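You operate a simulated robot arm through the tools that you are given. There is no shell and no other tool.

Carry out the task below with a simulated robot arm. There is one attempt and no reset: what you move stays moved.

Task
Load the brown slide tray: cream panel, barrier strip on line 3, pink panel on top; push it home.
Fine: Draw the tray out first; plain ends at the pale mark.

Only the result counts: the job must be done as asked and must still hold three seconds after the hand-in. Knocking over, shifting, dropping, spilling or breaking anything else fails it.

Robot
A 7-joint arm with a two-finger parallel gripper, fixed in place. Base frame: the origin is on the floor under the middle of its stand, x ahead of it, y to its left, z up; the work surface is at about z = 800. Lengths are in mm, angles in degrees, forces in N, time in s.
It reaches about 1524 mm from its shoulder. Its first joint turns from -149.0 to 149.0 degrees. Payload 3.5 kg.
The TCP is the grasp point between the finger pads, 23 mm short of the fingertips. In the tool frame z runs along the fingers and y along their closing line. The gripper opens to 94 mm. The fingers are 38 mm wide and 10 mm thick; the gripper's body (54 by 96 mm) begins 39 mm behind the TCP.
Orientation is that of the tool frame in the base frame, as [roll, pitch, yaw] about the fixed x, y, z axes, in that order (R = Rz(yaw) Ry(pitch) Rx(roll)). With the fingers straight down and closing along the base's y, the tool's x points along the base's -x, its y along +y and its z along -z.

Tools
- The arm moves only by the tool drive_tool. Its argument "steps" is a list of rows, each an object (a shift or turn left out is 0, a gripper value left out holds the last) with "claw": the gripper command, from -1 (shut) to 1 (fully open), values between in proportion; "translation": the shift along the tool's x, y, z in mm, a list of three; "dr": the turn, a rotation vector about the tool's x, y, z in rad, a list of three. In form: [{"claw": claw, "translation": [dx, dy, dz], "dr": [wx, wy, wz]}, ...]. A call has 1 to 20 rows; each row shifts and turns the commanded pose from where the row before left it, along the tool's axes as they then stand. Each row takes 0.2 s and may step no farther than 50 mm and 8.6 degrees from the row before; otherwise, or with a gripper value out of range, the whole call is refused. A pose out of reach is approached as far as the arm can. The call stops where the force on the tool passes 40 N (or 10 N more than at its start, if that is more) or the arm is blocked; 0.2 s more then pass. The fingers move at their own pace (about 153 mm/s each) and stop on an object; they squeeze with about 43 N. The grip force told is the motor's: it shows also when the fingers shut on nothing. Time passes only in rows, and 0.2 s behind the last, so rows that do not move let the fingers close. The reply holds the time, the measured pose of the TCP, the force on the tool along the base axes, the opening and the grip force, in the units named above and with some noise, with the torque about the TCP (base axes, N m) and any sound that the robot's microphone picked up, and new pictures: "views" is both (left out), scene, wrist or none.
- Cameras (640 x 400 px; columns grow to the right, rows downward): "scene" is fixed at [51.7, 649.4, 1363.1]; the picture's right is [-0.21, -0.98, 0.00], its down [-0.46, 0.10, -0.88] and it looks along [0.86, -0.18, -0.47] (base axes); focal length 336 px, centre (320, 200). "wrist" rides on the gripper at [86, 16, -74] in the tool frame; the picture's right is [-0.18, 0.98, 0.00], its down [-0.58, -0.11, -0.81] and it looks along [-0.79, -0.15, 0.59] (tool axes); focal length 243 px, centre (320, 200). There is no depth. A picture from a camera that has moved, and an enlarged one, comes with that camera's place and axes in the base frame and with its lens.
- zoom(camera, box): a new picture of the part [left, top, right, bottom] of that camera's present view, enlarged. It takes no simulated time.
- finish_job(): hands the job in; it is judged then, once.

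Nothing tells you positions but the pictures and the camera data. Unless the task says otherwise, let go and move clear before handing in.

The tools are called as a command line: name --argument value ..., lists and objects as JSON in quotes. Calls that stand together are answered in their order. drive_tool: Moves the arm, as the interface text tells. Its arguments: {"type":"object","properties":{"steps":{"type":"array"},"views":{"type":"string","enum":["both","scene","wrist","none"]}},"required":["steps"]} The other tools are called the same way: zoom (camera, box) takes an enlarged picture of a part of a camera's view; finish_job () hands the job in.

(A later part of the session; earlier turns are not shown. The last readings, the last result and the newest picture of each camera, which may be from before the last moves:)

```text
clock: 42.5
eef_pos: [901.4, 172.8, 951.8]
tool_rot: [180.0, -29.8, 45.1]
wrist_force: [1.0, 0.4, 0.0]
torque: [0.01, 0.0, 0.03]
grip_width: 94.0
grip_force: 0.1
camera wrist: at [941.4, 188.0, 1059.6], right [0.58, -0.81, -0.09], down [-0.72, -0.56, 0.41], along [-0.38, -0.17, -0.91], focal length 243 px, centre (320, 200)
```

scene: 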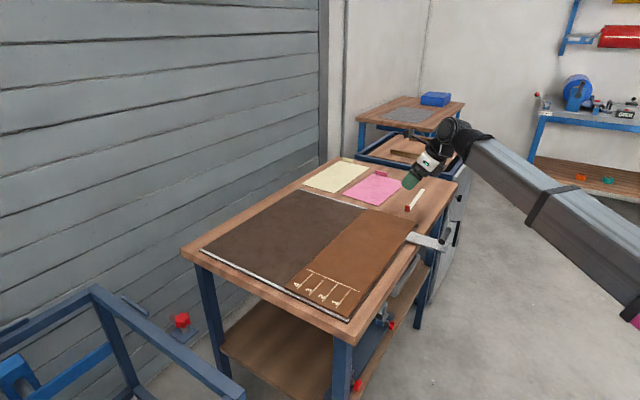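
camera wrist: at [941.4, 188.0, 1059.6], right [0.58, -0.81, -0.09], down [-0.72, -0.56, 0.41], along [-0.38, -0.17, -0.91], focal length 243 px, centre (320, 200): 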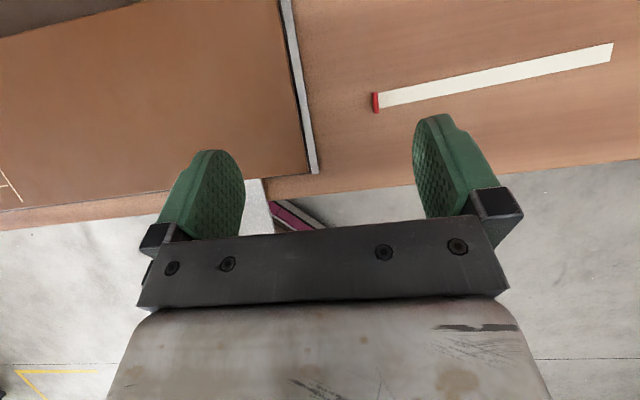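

The lean works and gives a good top view. I'll lean to 45° and travel out to above the cream tab.

drive_tool --steps '[{"claw": 1, "dr": [0, 0.133, 0]}, {"dr": [0, 0.133, 0]}, {"translation": [7, 8, 8]}, {"translation": [14, 16, 16]}, {"translation": [16, 19, 18]}, {"translation": [16, 19, 18]}, {"translation": [16, 19, 18]}, {"translation": [16, 19, 18]}, {"translation": [16, 19, 18]}, {"translation": [16, 19, 18]}, {"translation": [16, 19, 18]}, {"translation": [16, 19, 18]}, {"translation": [16, 19, 18]}, {"translation": [16, 19, 18]}, {"translation": [16, 19, 18]}, {"translation": [16, 19, 18]}, {"translation": [16, 19, 18]}, {"translation": [16, 18, 18]}, {"translation": [14, 14, 16]}, {"translation": [8, 9, 8]}]' --views "both"

```text
clock: 46.7
eef_pos: [1363.0, 231.7, 925.7]
tool_rot: [179.9, -45.0, 45.1]
wrist_force: [-0.1, 0.6, -0.5]
torque: [0.03, 0.02, -0.01]
grip_width: 94.1
grip_force: 0.1
out of reach, approached as far as the arm can: row 18, 19, 20
camera wrist: at [1382.4, 225.6, 1039.8], right [0.6, -0.79, -0.13], down [-0.77, -0.62, 0.16], along [-0.2, 0.0, -0.98], focal length 243 px, centre (320, 200)
```

scene: 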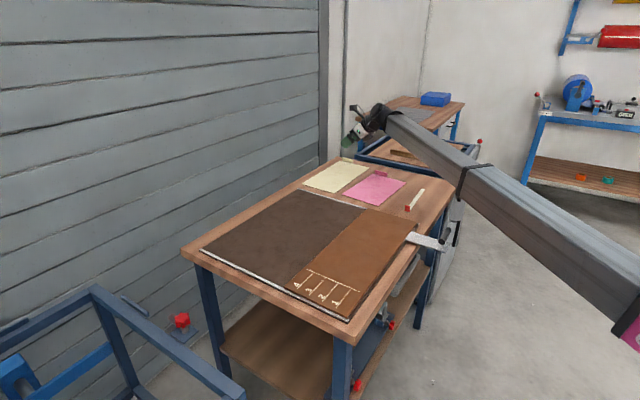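
wrist: 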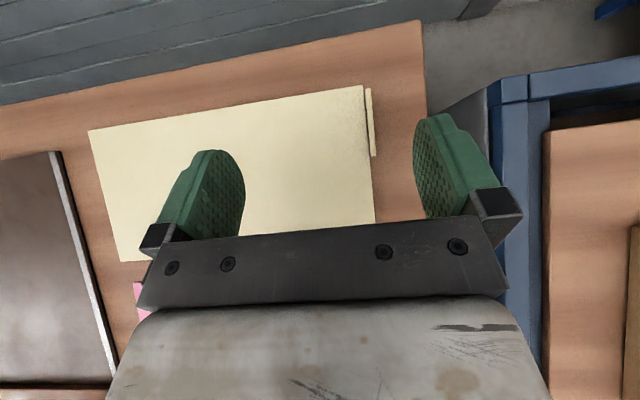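

At 45° I get a radius of about 1383 mm and need about 1425. I'll lean to 60°, then move toward the tab while staying above it.

drive_tool --steps '[{"claw": 0.3, "dr": [0, 0.131, 0]}, {"dr": [0, 0.131, 0]}, {"translation": [-5, 5, 7]}, {"translation": [-7, 8, 10]}, {"translation": [-7, 8, 10]}, {"translation": [-7, 8, 10]}, {"translation": [-5, 5, 7]}, {}]' --views "both"

```text
clock: 48.5
eef_pos: [1391.6, 220.4, 875.3]
tool_rot: [179.9, -60.0, 45.2]
wrist_force: [0.2, 0.3, 0.8]
torque: [-0.04, -0.01, 0.0]
grip_width: 61.0
grip_force: 0.1
out of reach, approached as far as the arm can: row 6, 7
camera wrist: at [1389.0, 194.4, 987.5], right [0.63, -0.76, -0.16], down [-0.78, -0.62, -0.1], along [-0.02, 0.19, -0.98], focal length 243 px, centre (320, 200)
```

scene: 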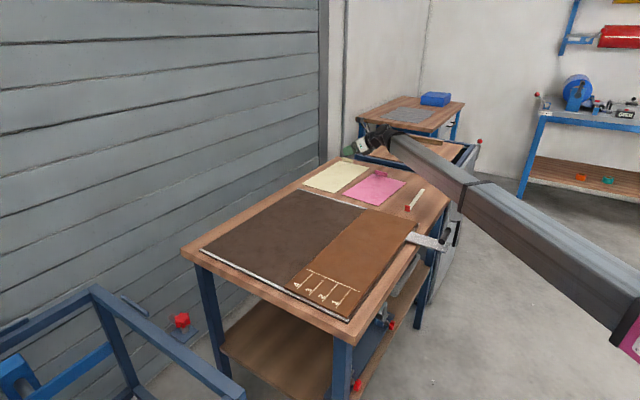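
wrist: 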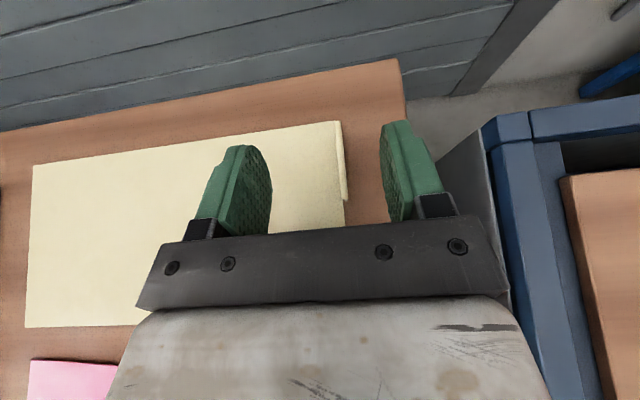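

I'm nearly there. I'll zoom in on the tab to get its exact position relative to the fingers.

zoom --camera "wrist" --box '[260, 90, 420, 230]'

zoom --camera "scene" --box '[310, 110, 430, 185]'

```text
2.86 times, centred on (340, 160) of wrist
camera zoom: at [1389.0, 194.4, 987.5], right [0.63, -0.76, -0.16], down [-0.78, -0.62, -0.1], along [-0.02, 0.19, -0.98], focal length 693 px, centre (263, 314)
```

zoom: 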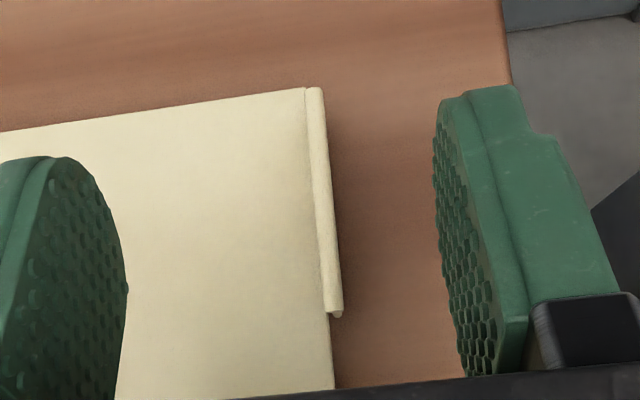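

```text
5.33 times, centred on (370, 148) of scene
camera zoom: at [51.7, 649.4, 1363.1], right [-0.21, -0.98, 0.0], down [-0.46, 0.1, -0.88], along [0.86, -0.18, -0.47], focal length 1794 px, centre (53, 480)
```

zoom: 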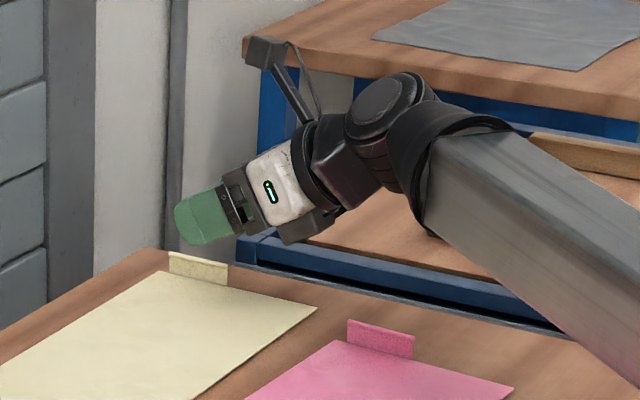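

The tab centre is at L≈837 along the panel axis. I'll lean to 66°, centre the fingers on the tab and come partway down.

drive_tool --steps '[{"claw": 0.3, "dr": [0, 0.105, 0]}, {"translation": [-5, 4.5, 5]}, {"translation": [-5, 4.5, 5]}, {"translation": [-5, 0, 5.6]}, {}]' --views "both"

zoom --camera "wrist" --box '[260, 90, 420, 230]'

```text
clock: 49.7
eef_pos: [1397.7, 221.2, 854.9]
tool_rot: [179.8, -66.0, 45.3]
wrist_force: [-0.6, 0.1, 0.4]
torque: [0.01, 0.02, -0.02]
grip_width: 60.9
grip_force: 0.1
out of reach, approached as far as the arm can: row 3
camera wrist: at [1387.7, 185.9, 964.8], right [0.64, -0.75, -0.17], down [-0.76, -0.61, -0.2], along [0.05, 0.26, -0.96], focal length 243 px, centre (320, 200)
```

scene: 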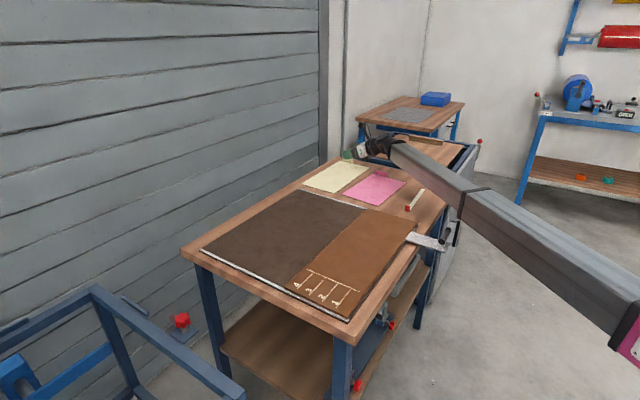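
wrist: 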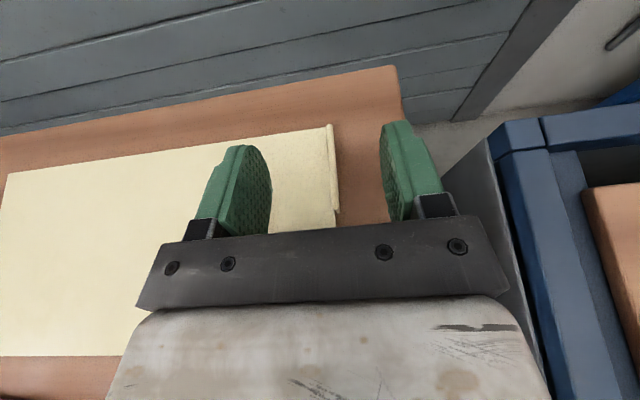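

```text
2.86 times, centred on (340, 160) of wrist
camera zoom: at [1387.7, 185.9, 964.8], right [0.64, -0.75, -0.17], down [-0.76, -0.61, -0.2], along [0.05, 0.26, -0.96], focal length 693 px, centre (263, 314)
```

zoom: 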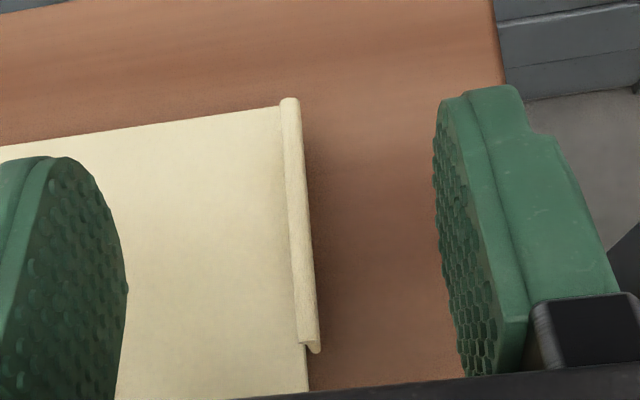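

I still need about 5 mm more along the panel axis. Going lower brings it in reach, so I'll continue down gently.

drive_tool --steps '[{"claw": 0.3, "translation": [-7, 0, 4]}, {"translation": [-6, 2, 4]}, {"translation": [-4, 2, 2.5]}, {"translation": [-3, 1.5, 1.5]}, {}]' --views "both"

zoom --camera "wrist" --box '[260, 90, 420, 230]'

zoom --camera "scene" --box '[310, 120, 410, 182]'

```text
clock: 50.9
eef_pos: [1398.7, 218.0, 832.4]
tool_rot: [179.8, -65.9, 45.2]
wrist_force: [-1.0, 0.9, -0.5]
torque: [-0.02, -0.01, -0.01]
grip_width: 61.3
grip_force: 0.1
out of reach, approached as far as the arm can: row 2
camera wrist: at [1387.8, 183.3, 942.2], right [0.64, -0.75, -0.17], down [-0.76, -0.61, -0.2], along [0.05, 0.26, -0.96], focal length 243 px, centre (320, 200)
```

scene: 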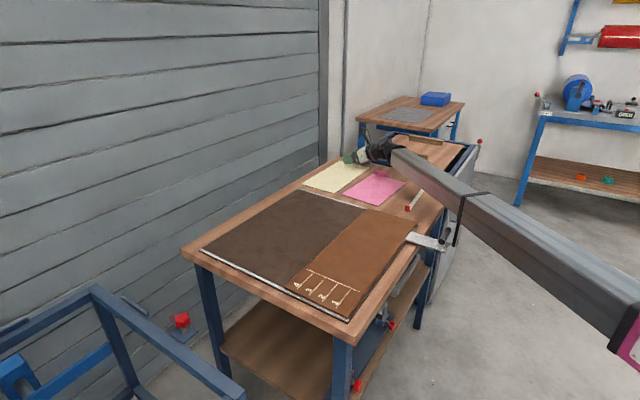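
wrist: 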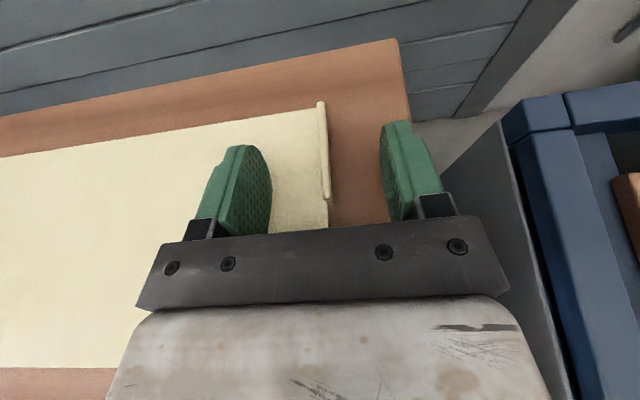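

```text
2.86 times, centred on (340, 160) of wrist
camera zoom: at [1387.8, 183.3, 942.2], right [0.64, -0.75, -0.17], down [-0.76, -0.61, -0.2], along [0.05, 0.26, -0.96], focal length 693 px, centre (263, 314)
```

zoom: 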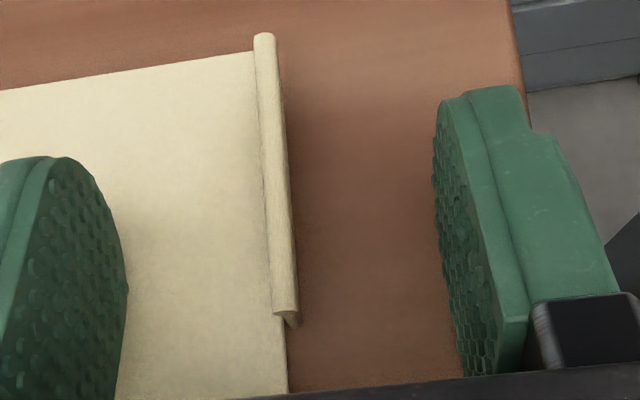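

```text
6.40 times, centred on (360, 151) of scene
camera zoom: at [51.7, 649.4, 1363.1], right [-0.21, -0.98, 0.0], down [-0.46, 0.1, -0.88], along [0.86, -0.18, -0.47], focal length 2153 px, centre (64, 514)
```

zoom: 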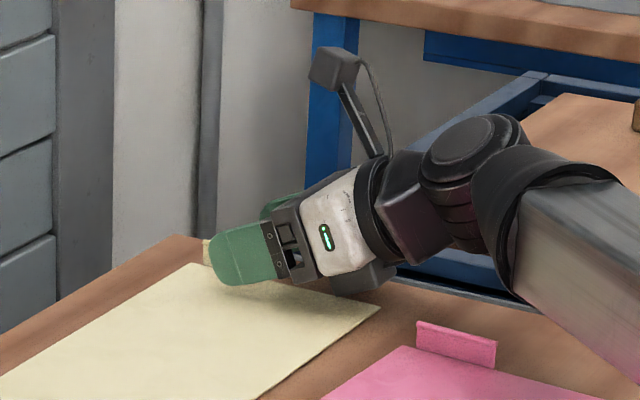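

The fingers straddle the tab. I'll lower about 2 mm more, then close gently.

drive_tool --steps '[{"claw": 0.3, "translation": [-1.8, 1.5, 0.8]}, {}, {"claw": -0.4}, {"claw": -0.8}, {"claw": -1}, {"claw": -1}, {"claw": -1}]' --views "both"

zoom --camera "wrist" --box '[240, 90, 400, 230]'

zoom --camera "scene" --box '[310, 130, 410, 192]'

```text
clock: 52.5
eef_pos: [1398.7, 218.1, 832.4]
tool_rot: [179.9, -66.0, 45.3]
wrist_force: [0.1, -0.5, -0.2]
torque: [0.03, -0.02, 0.02]
grip_width: 3.5
grip_force: 42.4
out of reach, approached as far as the arm can: row 1
camera wrist: at [1387.8, 183.3, 942.3], right [0.64, -0.75, -0.17], down [-0.76, -0.61, -0.2], along [0.05, 0.26, -0.96], focal length 243 px, centre (320, 200)
```

scene: 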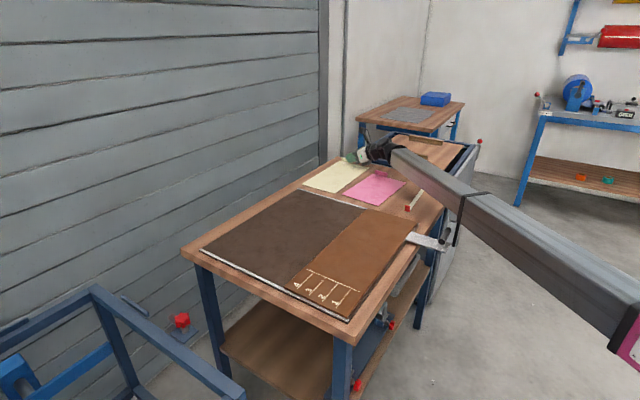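
wrist: 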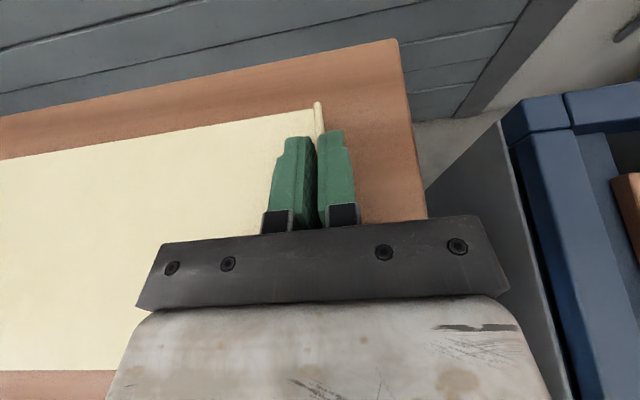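

```text
2.86 times, centred on (320, 160) of wrist
camera zoom: at [1387.8, 183.3, 942.3], right [0.64, -0.75, -0.17], down [-0.76, -0.61, -0.2], along [0.05, 0.26, -0.96], focal length 693 px, centre (320, 314)
```

zoom: 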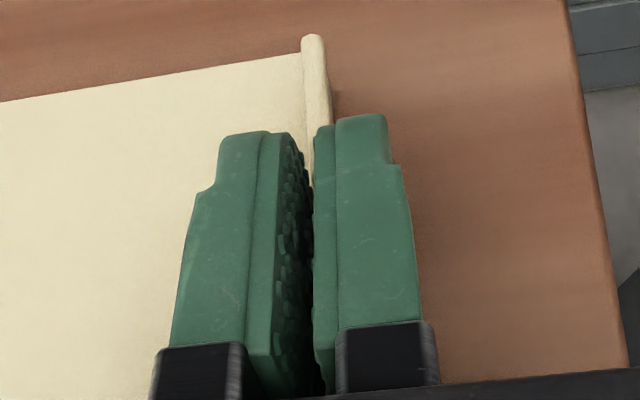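

```text
6.40 times, centred on (360, 161) of scene
camera zoom: at [51.7, 649.4, 1363.1], right [-0.21, -0.98, 0.0], down [-0.46, 0.1, -0.88], along [0.86, -0.18, -0.47], focal length 2153 px, centre (64, 450)
```

zoom: 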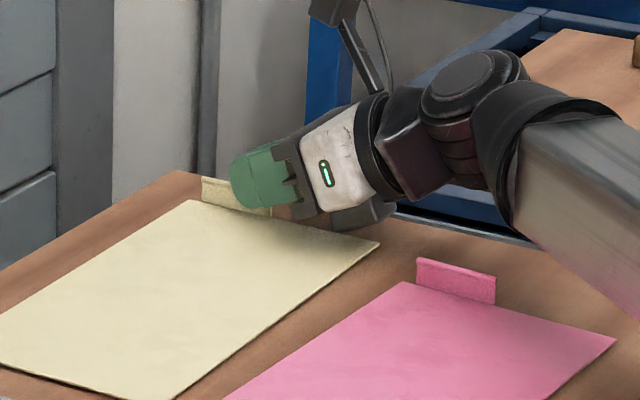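

The tab is gripped, with a 3.5 mm reading. I'll lift slowly, easing slightly inward to stay within reach, and check how the panel hangs.

drive_tool --steps '[{"claw": -1, "translation": [2, -2, -0.9]}, {"translation": [3.65, -3, -1.63]}, {"translation": [3.65, -3, -1.63]}, {"translation": [3.65, -3, -1.63]}, {"translation": [3.65, -3, -1.63]}, {}]' --views "both"

zoom --camera "scene" --box '[290, 130, 410, 205]'

```text
clock: 53.9
eef_pos: [1388.8, 228.8, 849.2]
tool_rot: [179.9, -65.9, 45.2]
wrist_force: [-0.4, 0.1, -0.6]
torque: [-0.02, -0.04, 0.01]
grip_width: 4.0
grip_force: 42.8
camera wrist: at [1378.1, 193.5, 958.7], right [0.64, -0.75, -0.17], down [-0.76, -0.61, -0.2], along [0.05, 0.26, -0.96], focal length 243 px, centre (320, 200)
```

scene: 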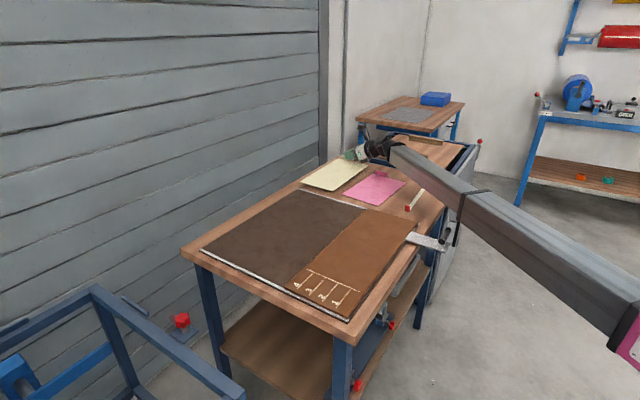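
wrist: 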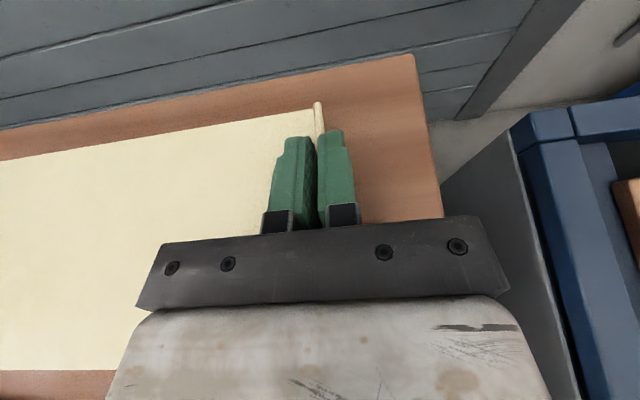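

```text
5.33 times, centred on (350, 168) of scene
camera zoom: at [51.7, 649.4, 1363.1], right [-0.21, -0.98, 0.0], down [-0.46, 0.1, -0.88], along [0.86, -0.18, -0.47], focal length 1794 px, centre (160, 373)
```

zoom: 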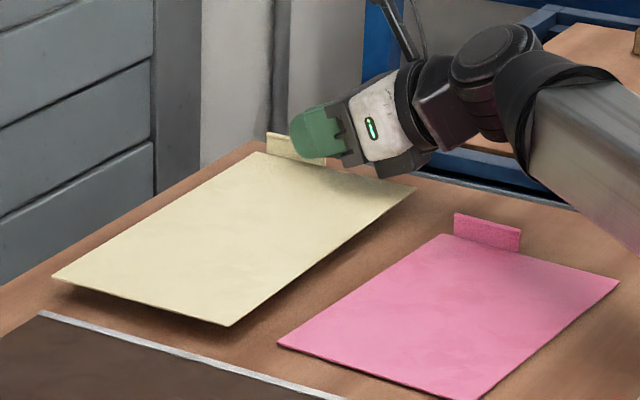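

The panel lifts level. I'll raise it to a safe height and begin carrying it toward the tray.

drive_tool --steps '[{"claw": -1, "translation": [4, -4, -1.8]}, {"translation": [8, -8, -3.6]}, {"translation": [9.1, -10, -4.1]}, {"translation": [9.1, -10, -4.1]}, {"translation": [6.4, -8, -2.8]}, {"translation": [-2, -10, -5]}, {"translation": [-4, -12, -9]}, {"translation": [-5.5, -15, -12]}, {"translation": [-5.5, -15, -12]}, {"translation": [-5.5, -15, -12]}, {"translation": [-5.5, -15, -12]}, {"translation": [-5.5, -15, -12]}, {"translation": [-5.5, -15, -12]}, {"translation": [-4, -12, -9]}, {"translation": [-2, -6, -5]}, {}]' --views "both"

```text
clock: 57.3
eef_pos: [1190.6, 269.8, 888.9]
tool_rot: [179.9, -66.0, 45.1]
wrist_force: [0.1, 0.0, -0.7]
torque: [-0.01, -0.03, -0.01]
grip_width: 3.6
grip_force: 43.2
camera wrist: at [1180.0, 234.6, 998.9], right [0.64, -0.75, -0.17], down [-0.76, -0.61, -0.2], along [0.05, 0.26, -0.96], focal length 243 px, centre (320, 200)
```

scene: 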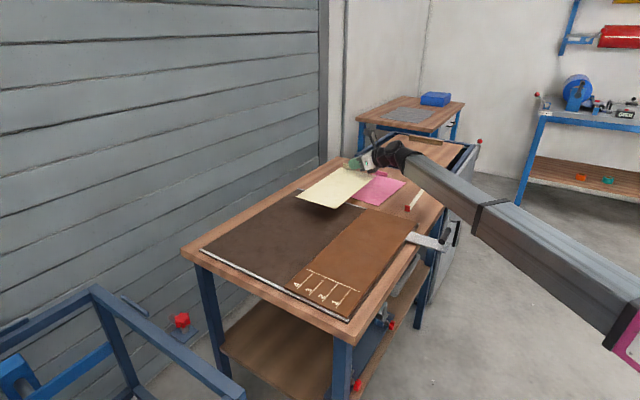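
wrist: 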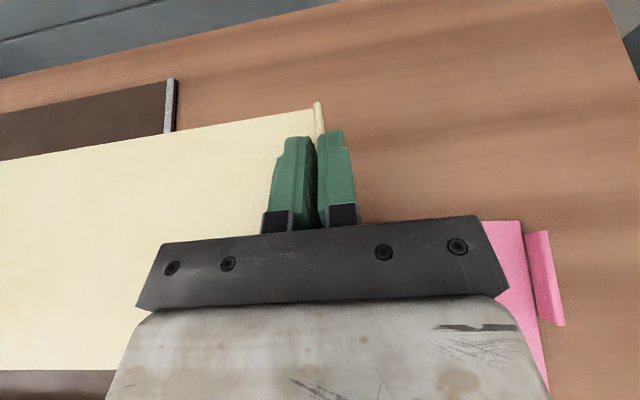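

The panel is level and steady. I'll carry it on until it is over the tray.

drive_tool --steps '[{"claw": -1, "translation": [-2, -6, -5]}, {"translation": [-4, -12, -9]}, {"translation": [-5.6, -15.6, -12.6]}, {"translation": [-5.6, -15.6, -12.6]}, {"translation": [-5.6, -15.6, -12.6]}, {"translation": [-5.6, -15.6, -12.6]}, {"translation": [-5.6, -15.6, -12.6]}, {"translation": [-5.6, -15.6, -12.6]}, {"translation": [-5.6, -15.6, -12.6]}, {"translation": [-5.6, -15.6, -12.6]}, {"translation": [-5.6, -15.6, -12.6]}, {"translation": [-5.6, -15.6, -12.6]}, {"translation": [-5.6, -15.6, -12.6]}, {"translation": [-5.6, -15.6, -12.6]}, {"translation": [-5.6, -15.6, -12.6]}, {"translation": [-4, -10, -9]}, {"translation": [-2, -6, -5]}, {}]' --views "both"

zoom --camera "scene" --box '[230, 170, 430, 310]'

```text
clock: 61.1
eef_pos: [875.3, 288.4, 888.5]
tool_rot: [180.0, -65.9, 45.1]
wrist_force: [-0.6, 0.2, -0.2]
torque: [-0.04, -0.06, -0.02]
grip_width: 3.6
grip_force: 43.0
camera wrist: at [864.9, 254.1, 997.4], right [0.64, -0.75, -0.17], down [-0.76, -0.61, -0.2], along [0.05, 0.26, -0.96], focal length 243 px, centre (320, 200)
```

scene: 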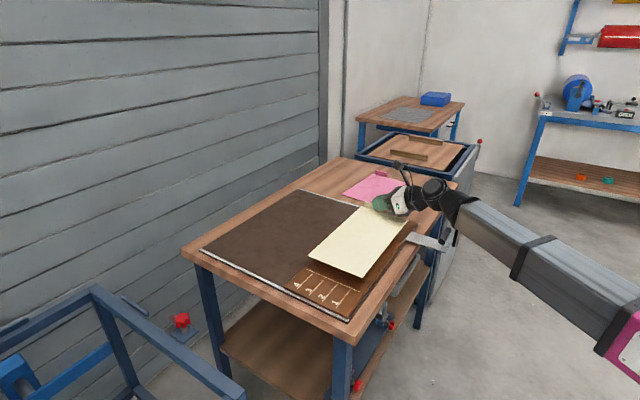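
wrist: 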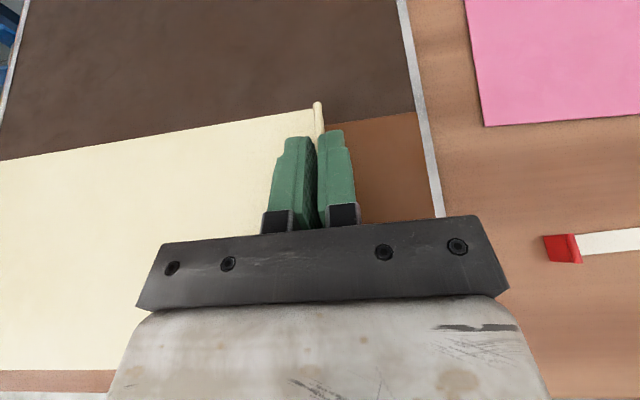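

```text
2.86 times, centred on (330, 240) of scene
camera zoom: at [51.7, 649.4, 1363.1], right [-0.21, -0.98, 0.0], down [-0.46, 0.1, -0.88], along [0.86, -0.18, -0.47], focal length 961 px, centre (291, 86)
```

zoom: 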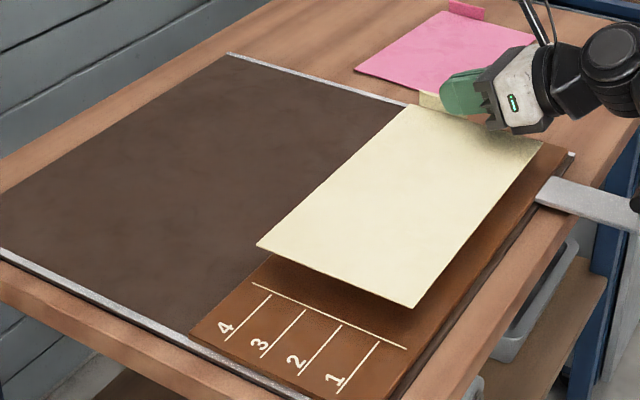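

The panel is about 40 mm above the tray and close to aligned. I'll lower it to just above the surface, then compare its front edge with the pale mark.

drive_tool --steps '[{"claw": -1, "translation": [-4, 0, 1.8]}, {"translation": [-7, 0, 3.1]}, {"translation": [-7, 0, 3.1]}, {"translation": [-6, 0, 2.7]}, {"translation": [-4, 0, 1.8]}, {}]' --views "both"

zoom --camera "scene" --box '[270, 245, 370, 307]'

zoom --camera "scene" --box '[340, 190, 440, 252]'

```text
clock: 62.5
eef_pos: [876.7, 288.8, 858.8]
tool_rot: [179.9, -66.0, 45.0]
wrist_force: [-0.7, 0.1, -0.2]
torque: [-0.04, -0.04, 0.01]
grip_width: 3.8
grip_force: 43.1
camera wrist: at [865.5, 253.6, 968.7], right [0.64, -0.75, -0.17], down [-0.76, -0.61, -0.2], along [0.05, 0.26, -0.96], focal length 243 px, centre (320, 200)
```

scene: 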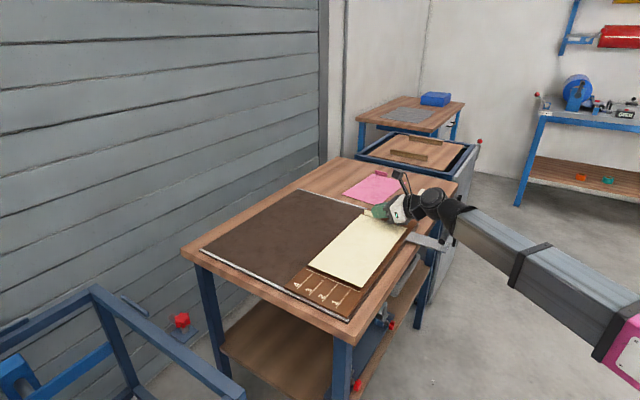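
wrist: 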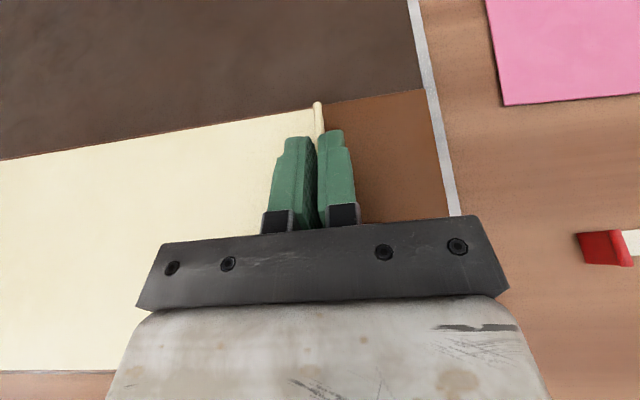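

```text
6.40 times, centred on (320, 276) of scene
camera zoom: at [51.7, 649.4, 1363.1], right [-0.21, -0.98, 0.0], down [-0.46, 0.1, -0.88], along [0.86, -0.18, -0.47], focal length 2153 px, centre (320, -286)
```

zoom: 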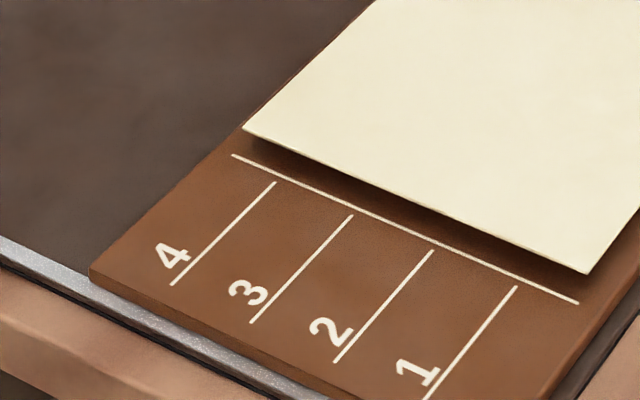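

```text
6.40 times, centred on (390, 221) of scene
camera zoom: at [51.7, 649.4, 1363.1], right [-0.21, -0.98, 0.0], down [-0.46, 0.1, -0.88], along [0.86, -0.18, -0.47], focal length 2153 px, centre (-128, 66)
```

zoom: 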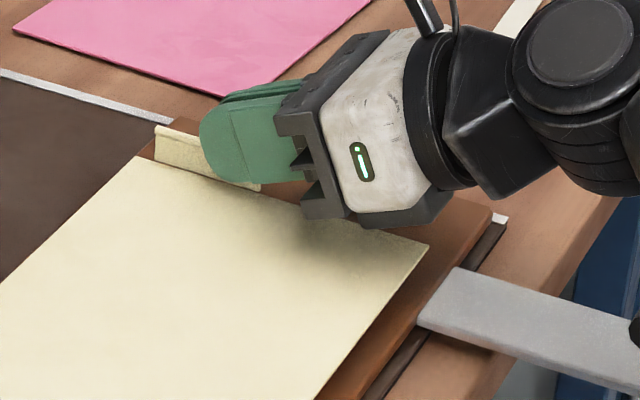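

The front edge needs to come about 4 mm toward the mark, with a slight turn of about 0.6°. I'll apply that and lower a bit more.

drive_tool --steps '[{"claw": -1, "dr": [-0.0096, 0, 0.0043]}, {"translation": [-3.4, -2, 1.0]}, {"translation": [-3.4, -2, 0.95]}, {}]' --views "wrist"

zoom --camera "scene" --box '[270, 245, 370, 307]'

zoom --camera "scene" --box '[320, 190, 420, 252]'

```text
clock: 63.5
eef_pos: [872.8, 291.9, 853.1]
tool_rot: [179.8, -66.0, 44.5]
wrist_force: [0.0, 0.2, -0.3]
torque: [0.01, -0.01, 0.03]
grip_width: 3.9
grip_force: 43.2
camera wrist: at [860.9, 256.2, 962.2], right [0.64, -0.75, -0.17], down [-0.77, -0.6, -0.2], along [0.05, 0.26, -0.96], focal length 243 px, centre (320, 200)
```

wrist: 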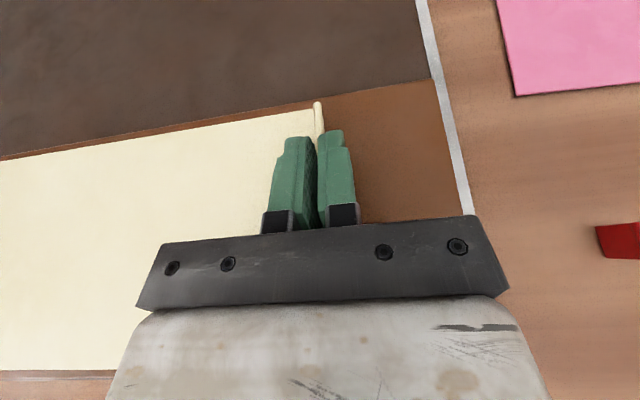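

```text
6.40 times, centred on (320, 276) of scene
camera zoom: at [51.7, 649.4, 1363.1], right [-0.21, -0.98, 0.0], down [-0.46, 0.1, -0.88], along [0.86, -0.18, -0.47], focal length 2153 px, centre (320, -286)
```

zoom: 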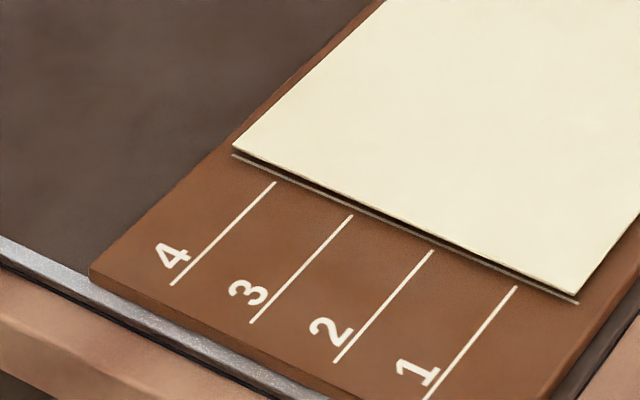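

```text
6.40 times, centred on (370, 221) of scene
camera zoom: at [51.7, 649.4, 1363.1], right [-0.21, -0.98, 0.0], down [-0.46, 0.1, -0.88], along [0.86, -0.18, -0.47], focal length 2153 px, centre (0, 66)
```

zoom: 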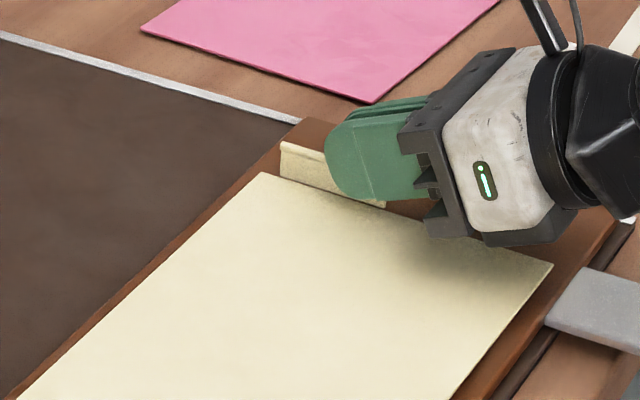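

The edge is now parallel and laterally on the mark's ends. I'll lower further in small steps and watch for contact.

drive_tool --steps '[{"claw": -1, "translation": [-0.91, 0, 0.41]}, {"translation": [-0.91, 0, 0.41]}, {"translation": [-0.91, 0, 0.41]}, {}]' --views "none"

zoom --camera "scene" --box '[270, 245, 370, 307]'

zoom --camera "scene" --box '[280, 255, 320, 280]'

zoom --camera "scene" --box '[330, 275, 370, 300]'

```text
clock: 64.5
eef_pos: [871.5, 292.0, 849.4]
tool_rot: [179.9, -65.9, 44.5]
wrist_force: [0.0, -0.4, 0.1]
torque: [0.01, -0.02, -0.01]
grip_width: 4.1
grip_force: 43.0
```

```text
6.40 times, centred on (320, 276) of scene
camera zoom: at [51.7, 649.4, 1363.1], right [-0.21, -0.98, 0.0], down [-0.46, 0.1, -0.88], along [0.86, -0.18, -0.47], focal length 2153 px, centre (320, -286)
```

zoom: 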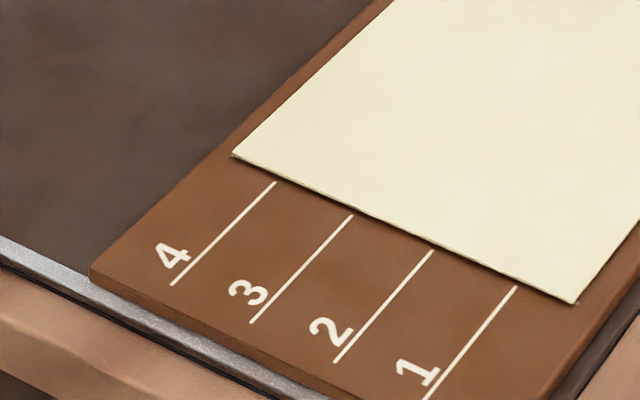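

```text
16.00 times, centred on (300, 268) of scene
camera zoom: at [51.7, 649.4, 1363.1], right [-0.21, -0.98, 0.0], down [-0.46, 0.1, -0.88], along [0.86, -0.18, -0.47], focal length 5384 px, centre (640, -880)
```

zoom: 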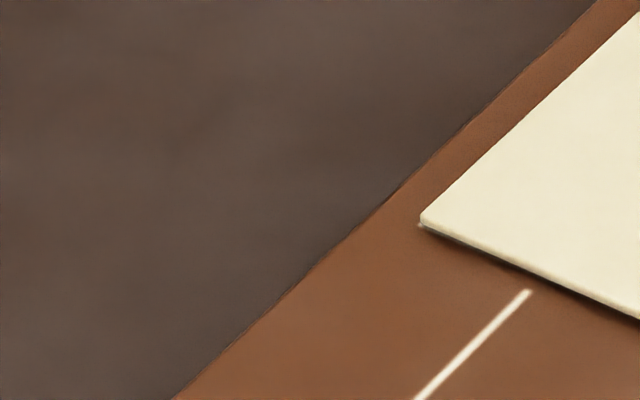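

```text
16.00 times, centred on (350, 288) of scene
camera zoom: at [51.7, 649.4, 1363.1], right [-0.21, -0.98, 0.0], down [-0.46, 0.1, -0.88], along [0.86, -0.18, -0.47], focal length 5384 px, centre (-160, -1200)
```

zoom: 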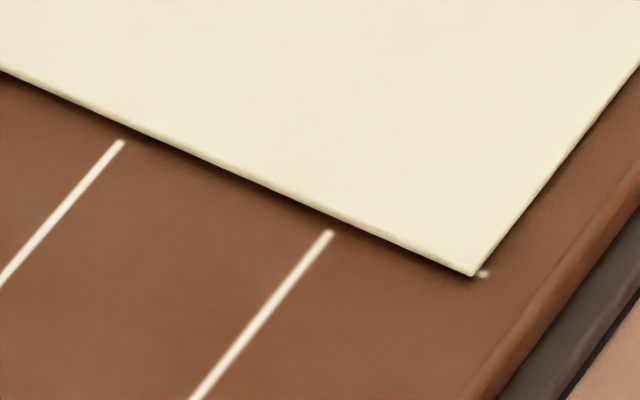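

The panel's edge now lies on the pale mark and both corners match its ends to about 1 mm. I'll lower the last bit to contact.

drive_tool --steps '[{"claw": -1, "translation": [-0.6, 0.4, 0.27]}, {"translation": [-0.6, 0.3, 0.27]}, {}]' --views "none"

zoom --camera "scene" --box '[330, 275, 370, 300]'

zoom --camera "scene" --box '[340, 190, 440, 252]'

```text
clock: 65.3
eef_pos: [872.1, 290.1, 848.0]
tool_rot: [180.0, -66.1, 44.4]
wrist_force: [-2.8, 3.8, 16.3]
torque: [-0.05, 0.25, -0.03]
grip_width: 4.0
grip_force: 43.4
```

```text
16.00 times, centred on (350, 288) of scene
camera zoom: at [51.7, 649.4, 1363.1], right [-0.21, -0.98, 0.0], down [-0.46, 0.1, -0.88], along [0.86, -0.18, -0.47], focal length 5384 px, centre (-160, -1200)
```

zoom: 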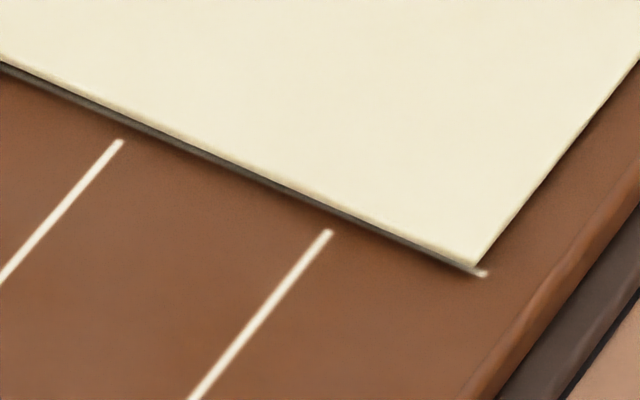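

```text
6.40 times, centred on (390, 221) of scene
camera zoom: at [51.7, 649.4, 1363.1], right [-0.21, -0.98, 0.0], down [-0.46, 0.1, -0.88], along [0.86, -0.18, -0.47], focal length 2153 px, centre (-128, 66)
```

zoom: 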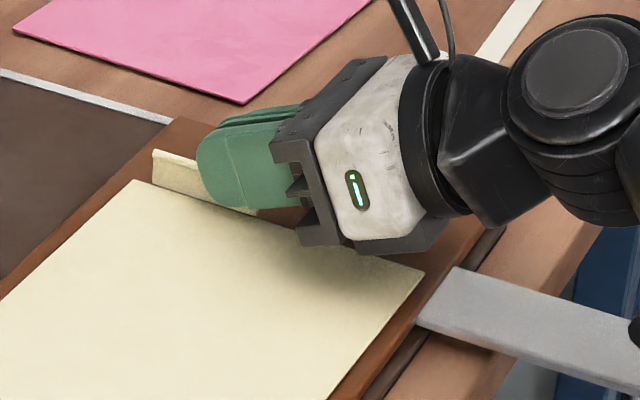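

There's contact: 16 N at the tab end. I'll ease off slightly, then open the fingers a little so the panel settles flat.

drive_tool --steps '[{"claw": -1, "translation": [0.5, 0, -0.22]}, {}, {"claw": -0.85}, {"claw": -0.7}, {"claw": -0.6}, {}]' --views "none"

zoom --camera "scene" --box '[270, 245, 370, 307]'

zoom --camera "scene" --box '[330, 275, 370, 300]'

zoom --camera "scene" --box '[340, 190, 440, 252]'

```text
clock: 66.7
eef_pos: [872.0, 290.0, 847.7]
tool_rot: [179.9, -66.0, 44.5]
wrist_force: [0.1, 0.7, -0.2]
torque: [0.0, 0.03, 0.01]
grip_width: 18.7
grip_force: 0.0
```

```text
6.40 times, centred on (320, 276) of scene
camera zoom: at [51.7, 649.4, 1363.1], right [-0.21, -0.98, 0.0], down [-0.46, 0.1, -0.88], along [0.86, -0.18, -0.47], focal length 2153 px, centre (320, -286)
```

zoom: 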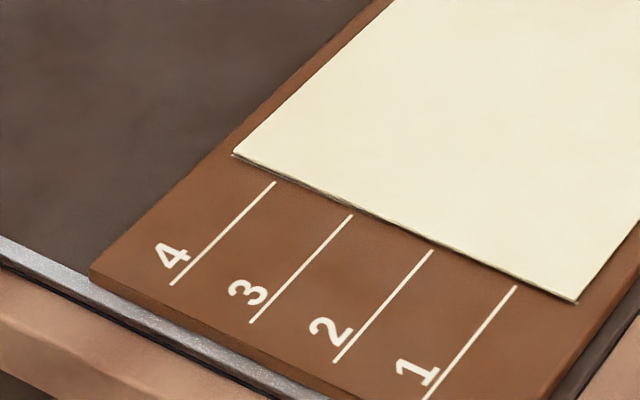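

```text
16.00 times, centred on (350, 288) of scene
camera zoom: at [51.7, 649.4, 1363.1], right [-0.21, -0.98, 0.0], down [-0.46, 0.1, -0.88], along [0.86, -0.18, -0.47], focal length 5384 px, centre (-160, -1200)
```

zoom: 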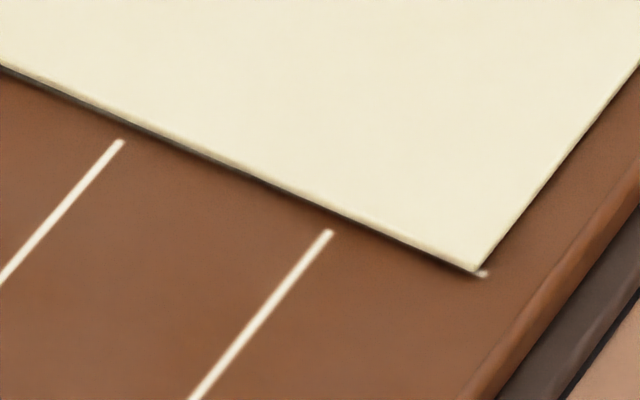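

```text
6.40 times, centred on (390, 221) of scene
camera zoom: at [51.7, 649.4, 1363.1], right [-0.21, -0.98, 0.0], down [-0.46, 0.1, -0.88], along [0.86, -0.18, -0.47], focal length 2153 px, centre (-128, 66)
```

zoom: 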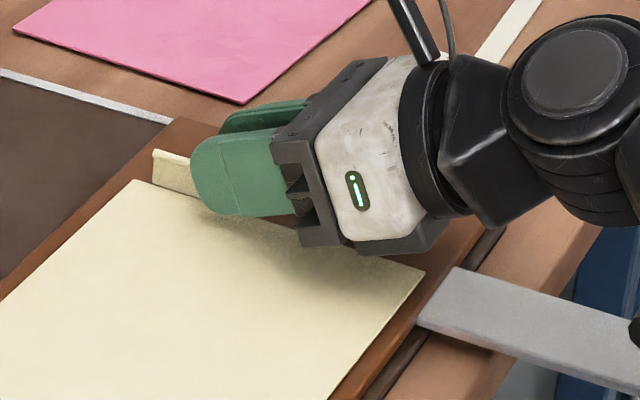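

The cream panel is down flat with its plain edge on the mark. I'll rise clear and bring the gripper back to vertical.

drive_tool --steps '[{"claw": -0.6, "translation": [3.7, 0, -1.6]}, {"translation": [7.3, 0, -3.3]}, {"translation": [9.1, 0, -4.1]}, {"translation": [9.1, 0, -4.1]}, {"translation": [13.7, 0, -6.1]}, {"translation": [13.7, 0, -6.1]}, {"translation": [9.1, 0, -4.1]}, {"claw": -0.2, "dr": [0, -0.144, 0]}, {"dr": [0, -0.144, 0]}, {"dr": [0, -0.144, 0]}, {"dr": [0, -0.144, 0]}, {"dr": [0, -0.144, 0]}, {"dr": [0, -0.144, 0]}, {"dr": [0, -0.144, 0]}, {"dr": [0, -0.144, 0]}, {}]' --views "both"

```text
clock: 70.1
eef_pos: [871.5, 291.4, 920.4]
tool_rot: [179.9, 0.1, 44.4]
wrist_force: [0.4, -0.1, 0.7]
torque: [0.01, 0.0, 0.0]
grip_width: 37.8
grip_force: 0.0
camera wrist: at [946.3, 339.8, 995.1], right [0.56, -0.83, 0.0], down [-0.49, -0.33, 0.81], along [-0.67, -0.45, -0.59], focal length 243 px, centre (320, 200)
```

scene: 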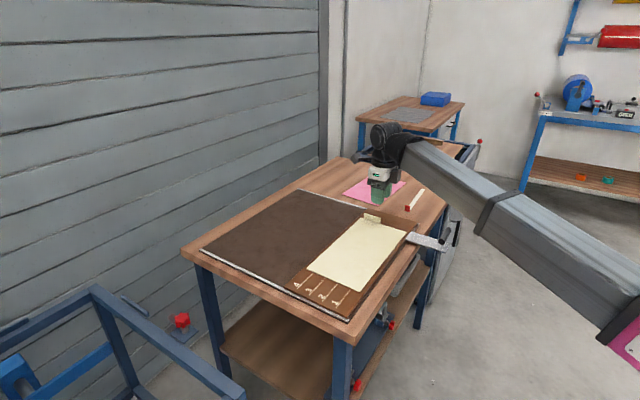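
wrist: 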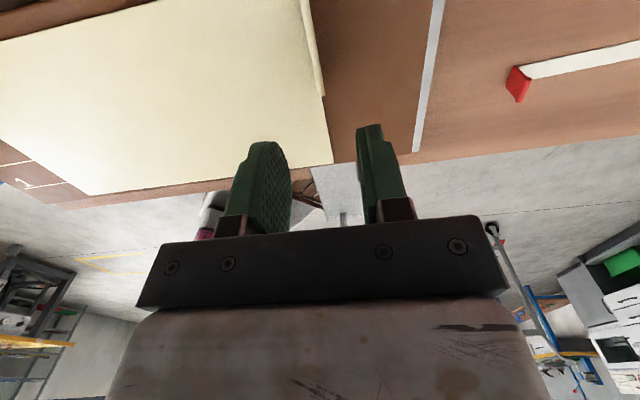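

zoom --camera "scene" --box '[280, 205, 440, 325]'

zoom --camera "wrist" --box '[440, 0, 640, 125]'

```text
3.33 times, centred on (360, 265) of scene
camera zoom: at [51.7, 649.4, 1363.1], right [-0.21, -0.98, 0.0], down [-0.46, 0.1, -0.88], along [0.86, -0.18, -0.47], focal length 1122 px, centre (187, -17)
```

zoom: 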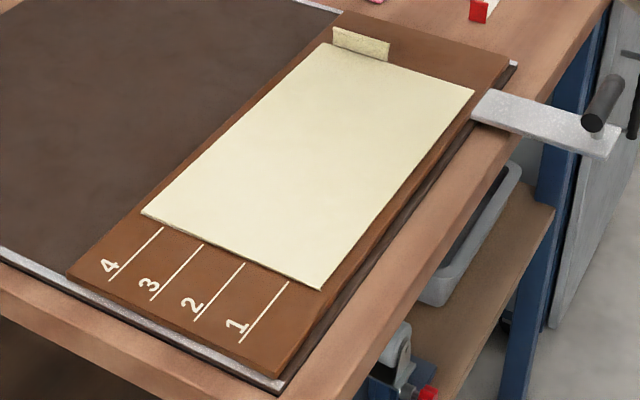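

```text
3.20 times, centred on (540, 62) of wrist
camera zoom: at [946.3, 339.8, 995.1], right [0.56, -0.83, 0.0], down [-0.49, -0.33, 0.81], along [-0.67, -0.45, -0.59], focal length 776 px, centre (-384, 640)
```

zoom: 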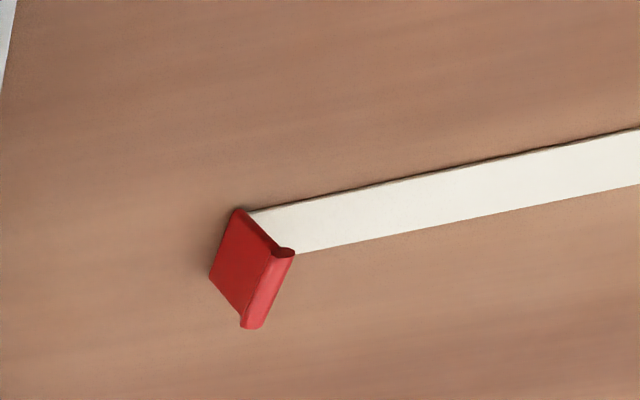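

The cream panel is well placed. The strip's tab is at about (951, 157), turned roughly 2.5°, so I'll align the gripper and move above it.

drive_tool --steps '[{"claw": -0.1, "dr": [0, 0, -0.054]}, {"translation": [-4, 12, 0]}, {"translation": [-6, 20, 4]}, {"translation": [-6, 22, 6]}, {"translation": [-6, 22, 8]}, {"translation": [-6, 22, 8]}, {"translation": [-6, 22, 8]}, {"translation": [-6, 17, 8]}, {"translation": [-5.2, 12.6, 8]}, {}]' --views "both"

zoom --camera "wrist" --box '[220, 40, 420, 240]'

```text
clock: 72.3
eef_pos: [953.4, 154.9, 868.7]
tool_rot: [180.0, 0.0, 47.7]
wrist_force: [0.1, 0.4, 0.5]
torque: [-0.02, 0.01, 0.0]
grip_width: 42.1
grip_force: 0.0
camera wrist: at [1024.5, 207.1, 943.4], right [0.6, -0.8, 0.0], down [-0.47, -0.35, 0.81], along [-0.64, -0.48, -0.59], focal length 243 px, centre (320, 200)
```

scene: 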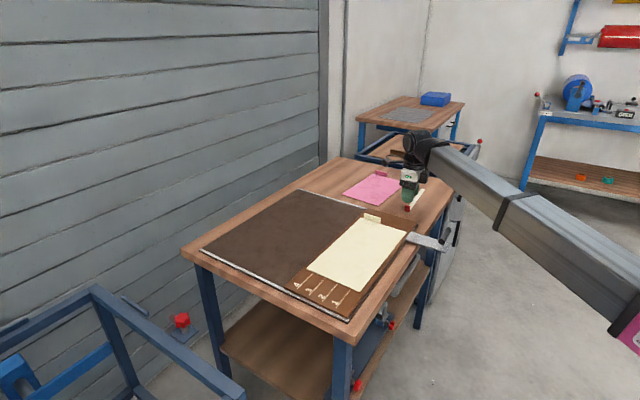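
wrist: 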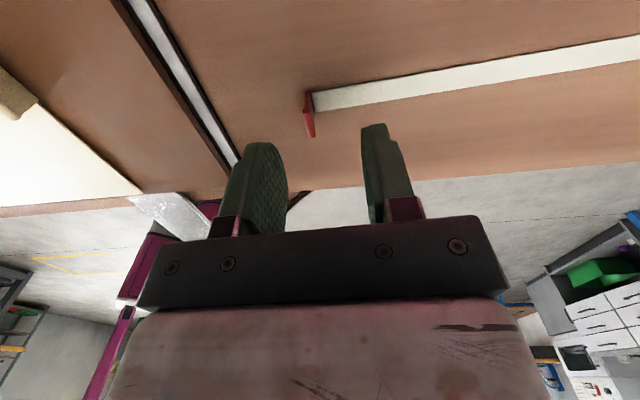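

```text
2.00 times, centred on (320, 140) of wrist
camera zoom: at [1024.5, 207.1, 943.4], right [0.6, -0.8, 0.0], down [-0.47, -0.35, 0.81], along [-0.64, -0.48, -0.59], focal length 485 px, centre (320, 320)
```

zoom: 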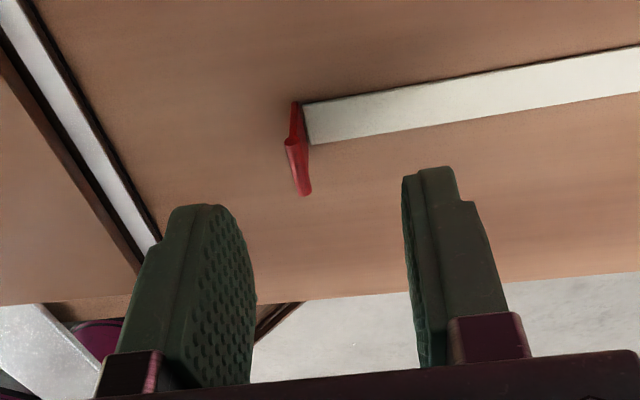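

The tab is slightly left of the finger centre. I'll shift 5 mm and lower most of the way.

drive_tool --steps '[{"claw": -0.1, "translation": [-4, -5, 4]}, {"translation": [0, 0, 10]}, {"translation": [0, 0, 10]}, {"translation": [0, 0, 6]}, {}]' --views "wrist"

zoom --camera "wrist" --box '[220, 60, 420, 240]'

zoom --camera "scene" --box '[370, 160, 450, 222]'

```text
clock: 73.5
eef_pos: [944.8, 155.5, 838.8]
tool_rot: [179.9, 0.0, 47.7]
wrist_force: [-0.5, -0.1, 0.7]
torque: [-0.01, 0.0, -0.01]
grip_width: 42.4
grip_force: 0.0
camera wrist: at [1016.4, 208.2, 913.8], right [0.6, -0.8, 0.0], down [-0.47, -0.36, 0.81], along [-0.64, -0.48, -0.59], focal length 243 px, centre (320, 200)
```

wrist: 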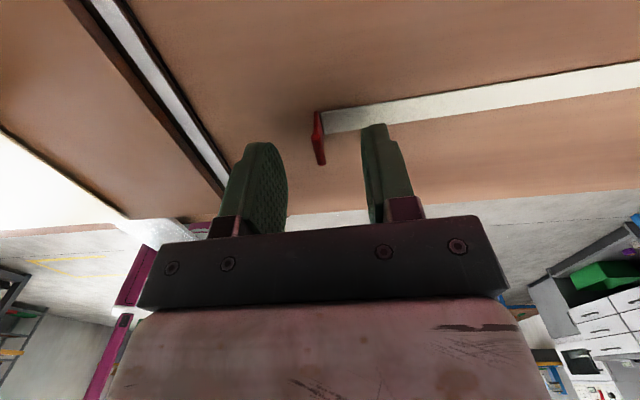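

```text
2.22 times, centred on (320, 150) of wrist
camera zoom: at [1016.4, 208.2, 913.8], right [0.6, -0.8, 0.0], down [-0.47, -0.36, 0.81], along [-0.64, -0.48, -0.59], focal length 539 px, centre (320, 311)
```

zoom: 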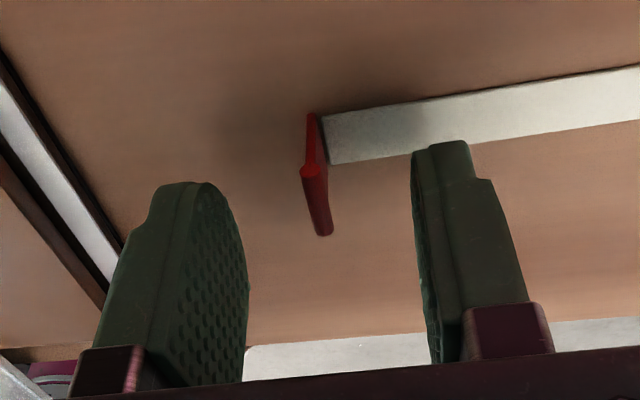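

```text
6.45 times, centred on (410, 191) of scene
camera zoom: at [51.7, 649.4, 1363.1], right [-0.21, -0.98, 0.0], down [-0.46, 0.1, -0.88], along [0.86, -0.18, -0.47], focal length 2171 px, centre (-261, 258)
```

zoom: 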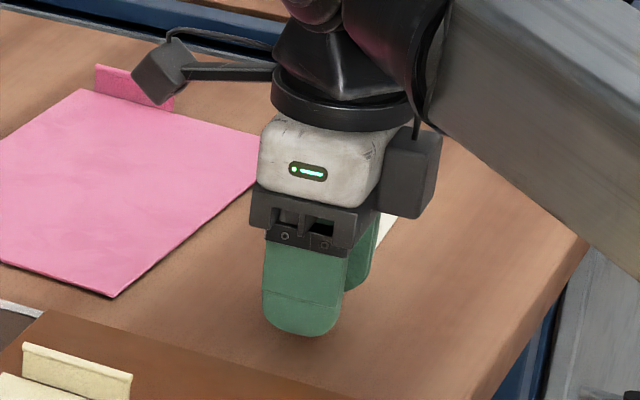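

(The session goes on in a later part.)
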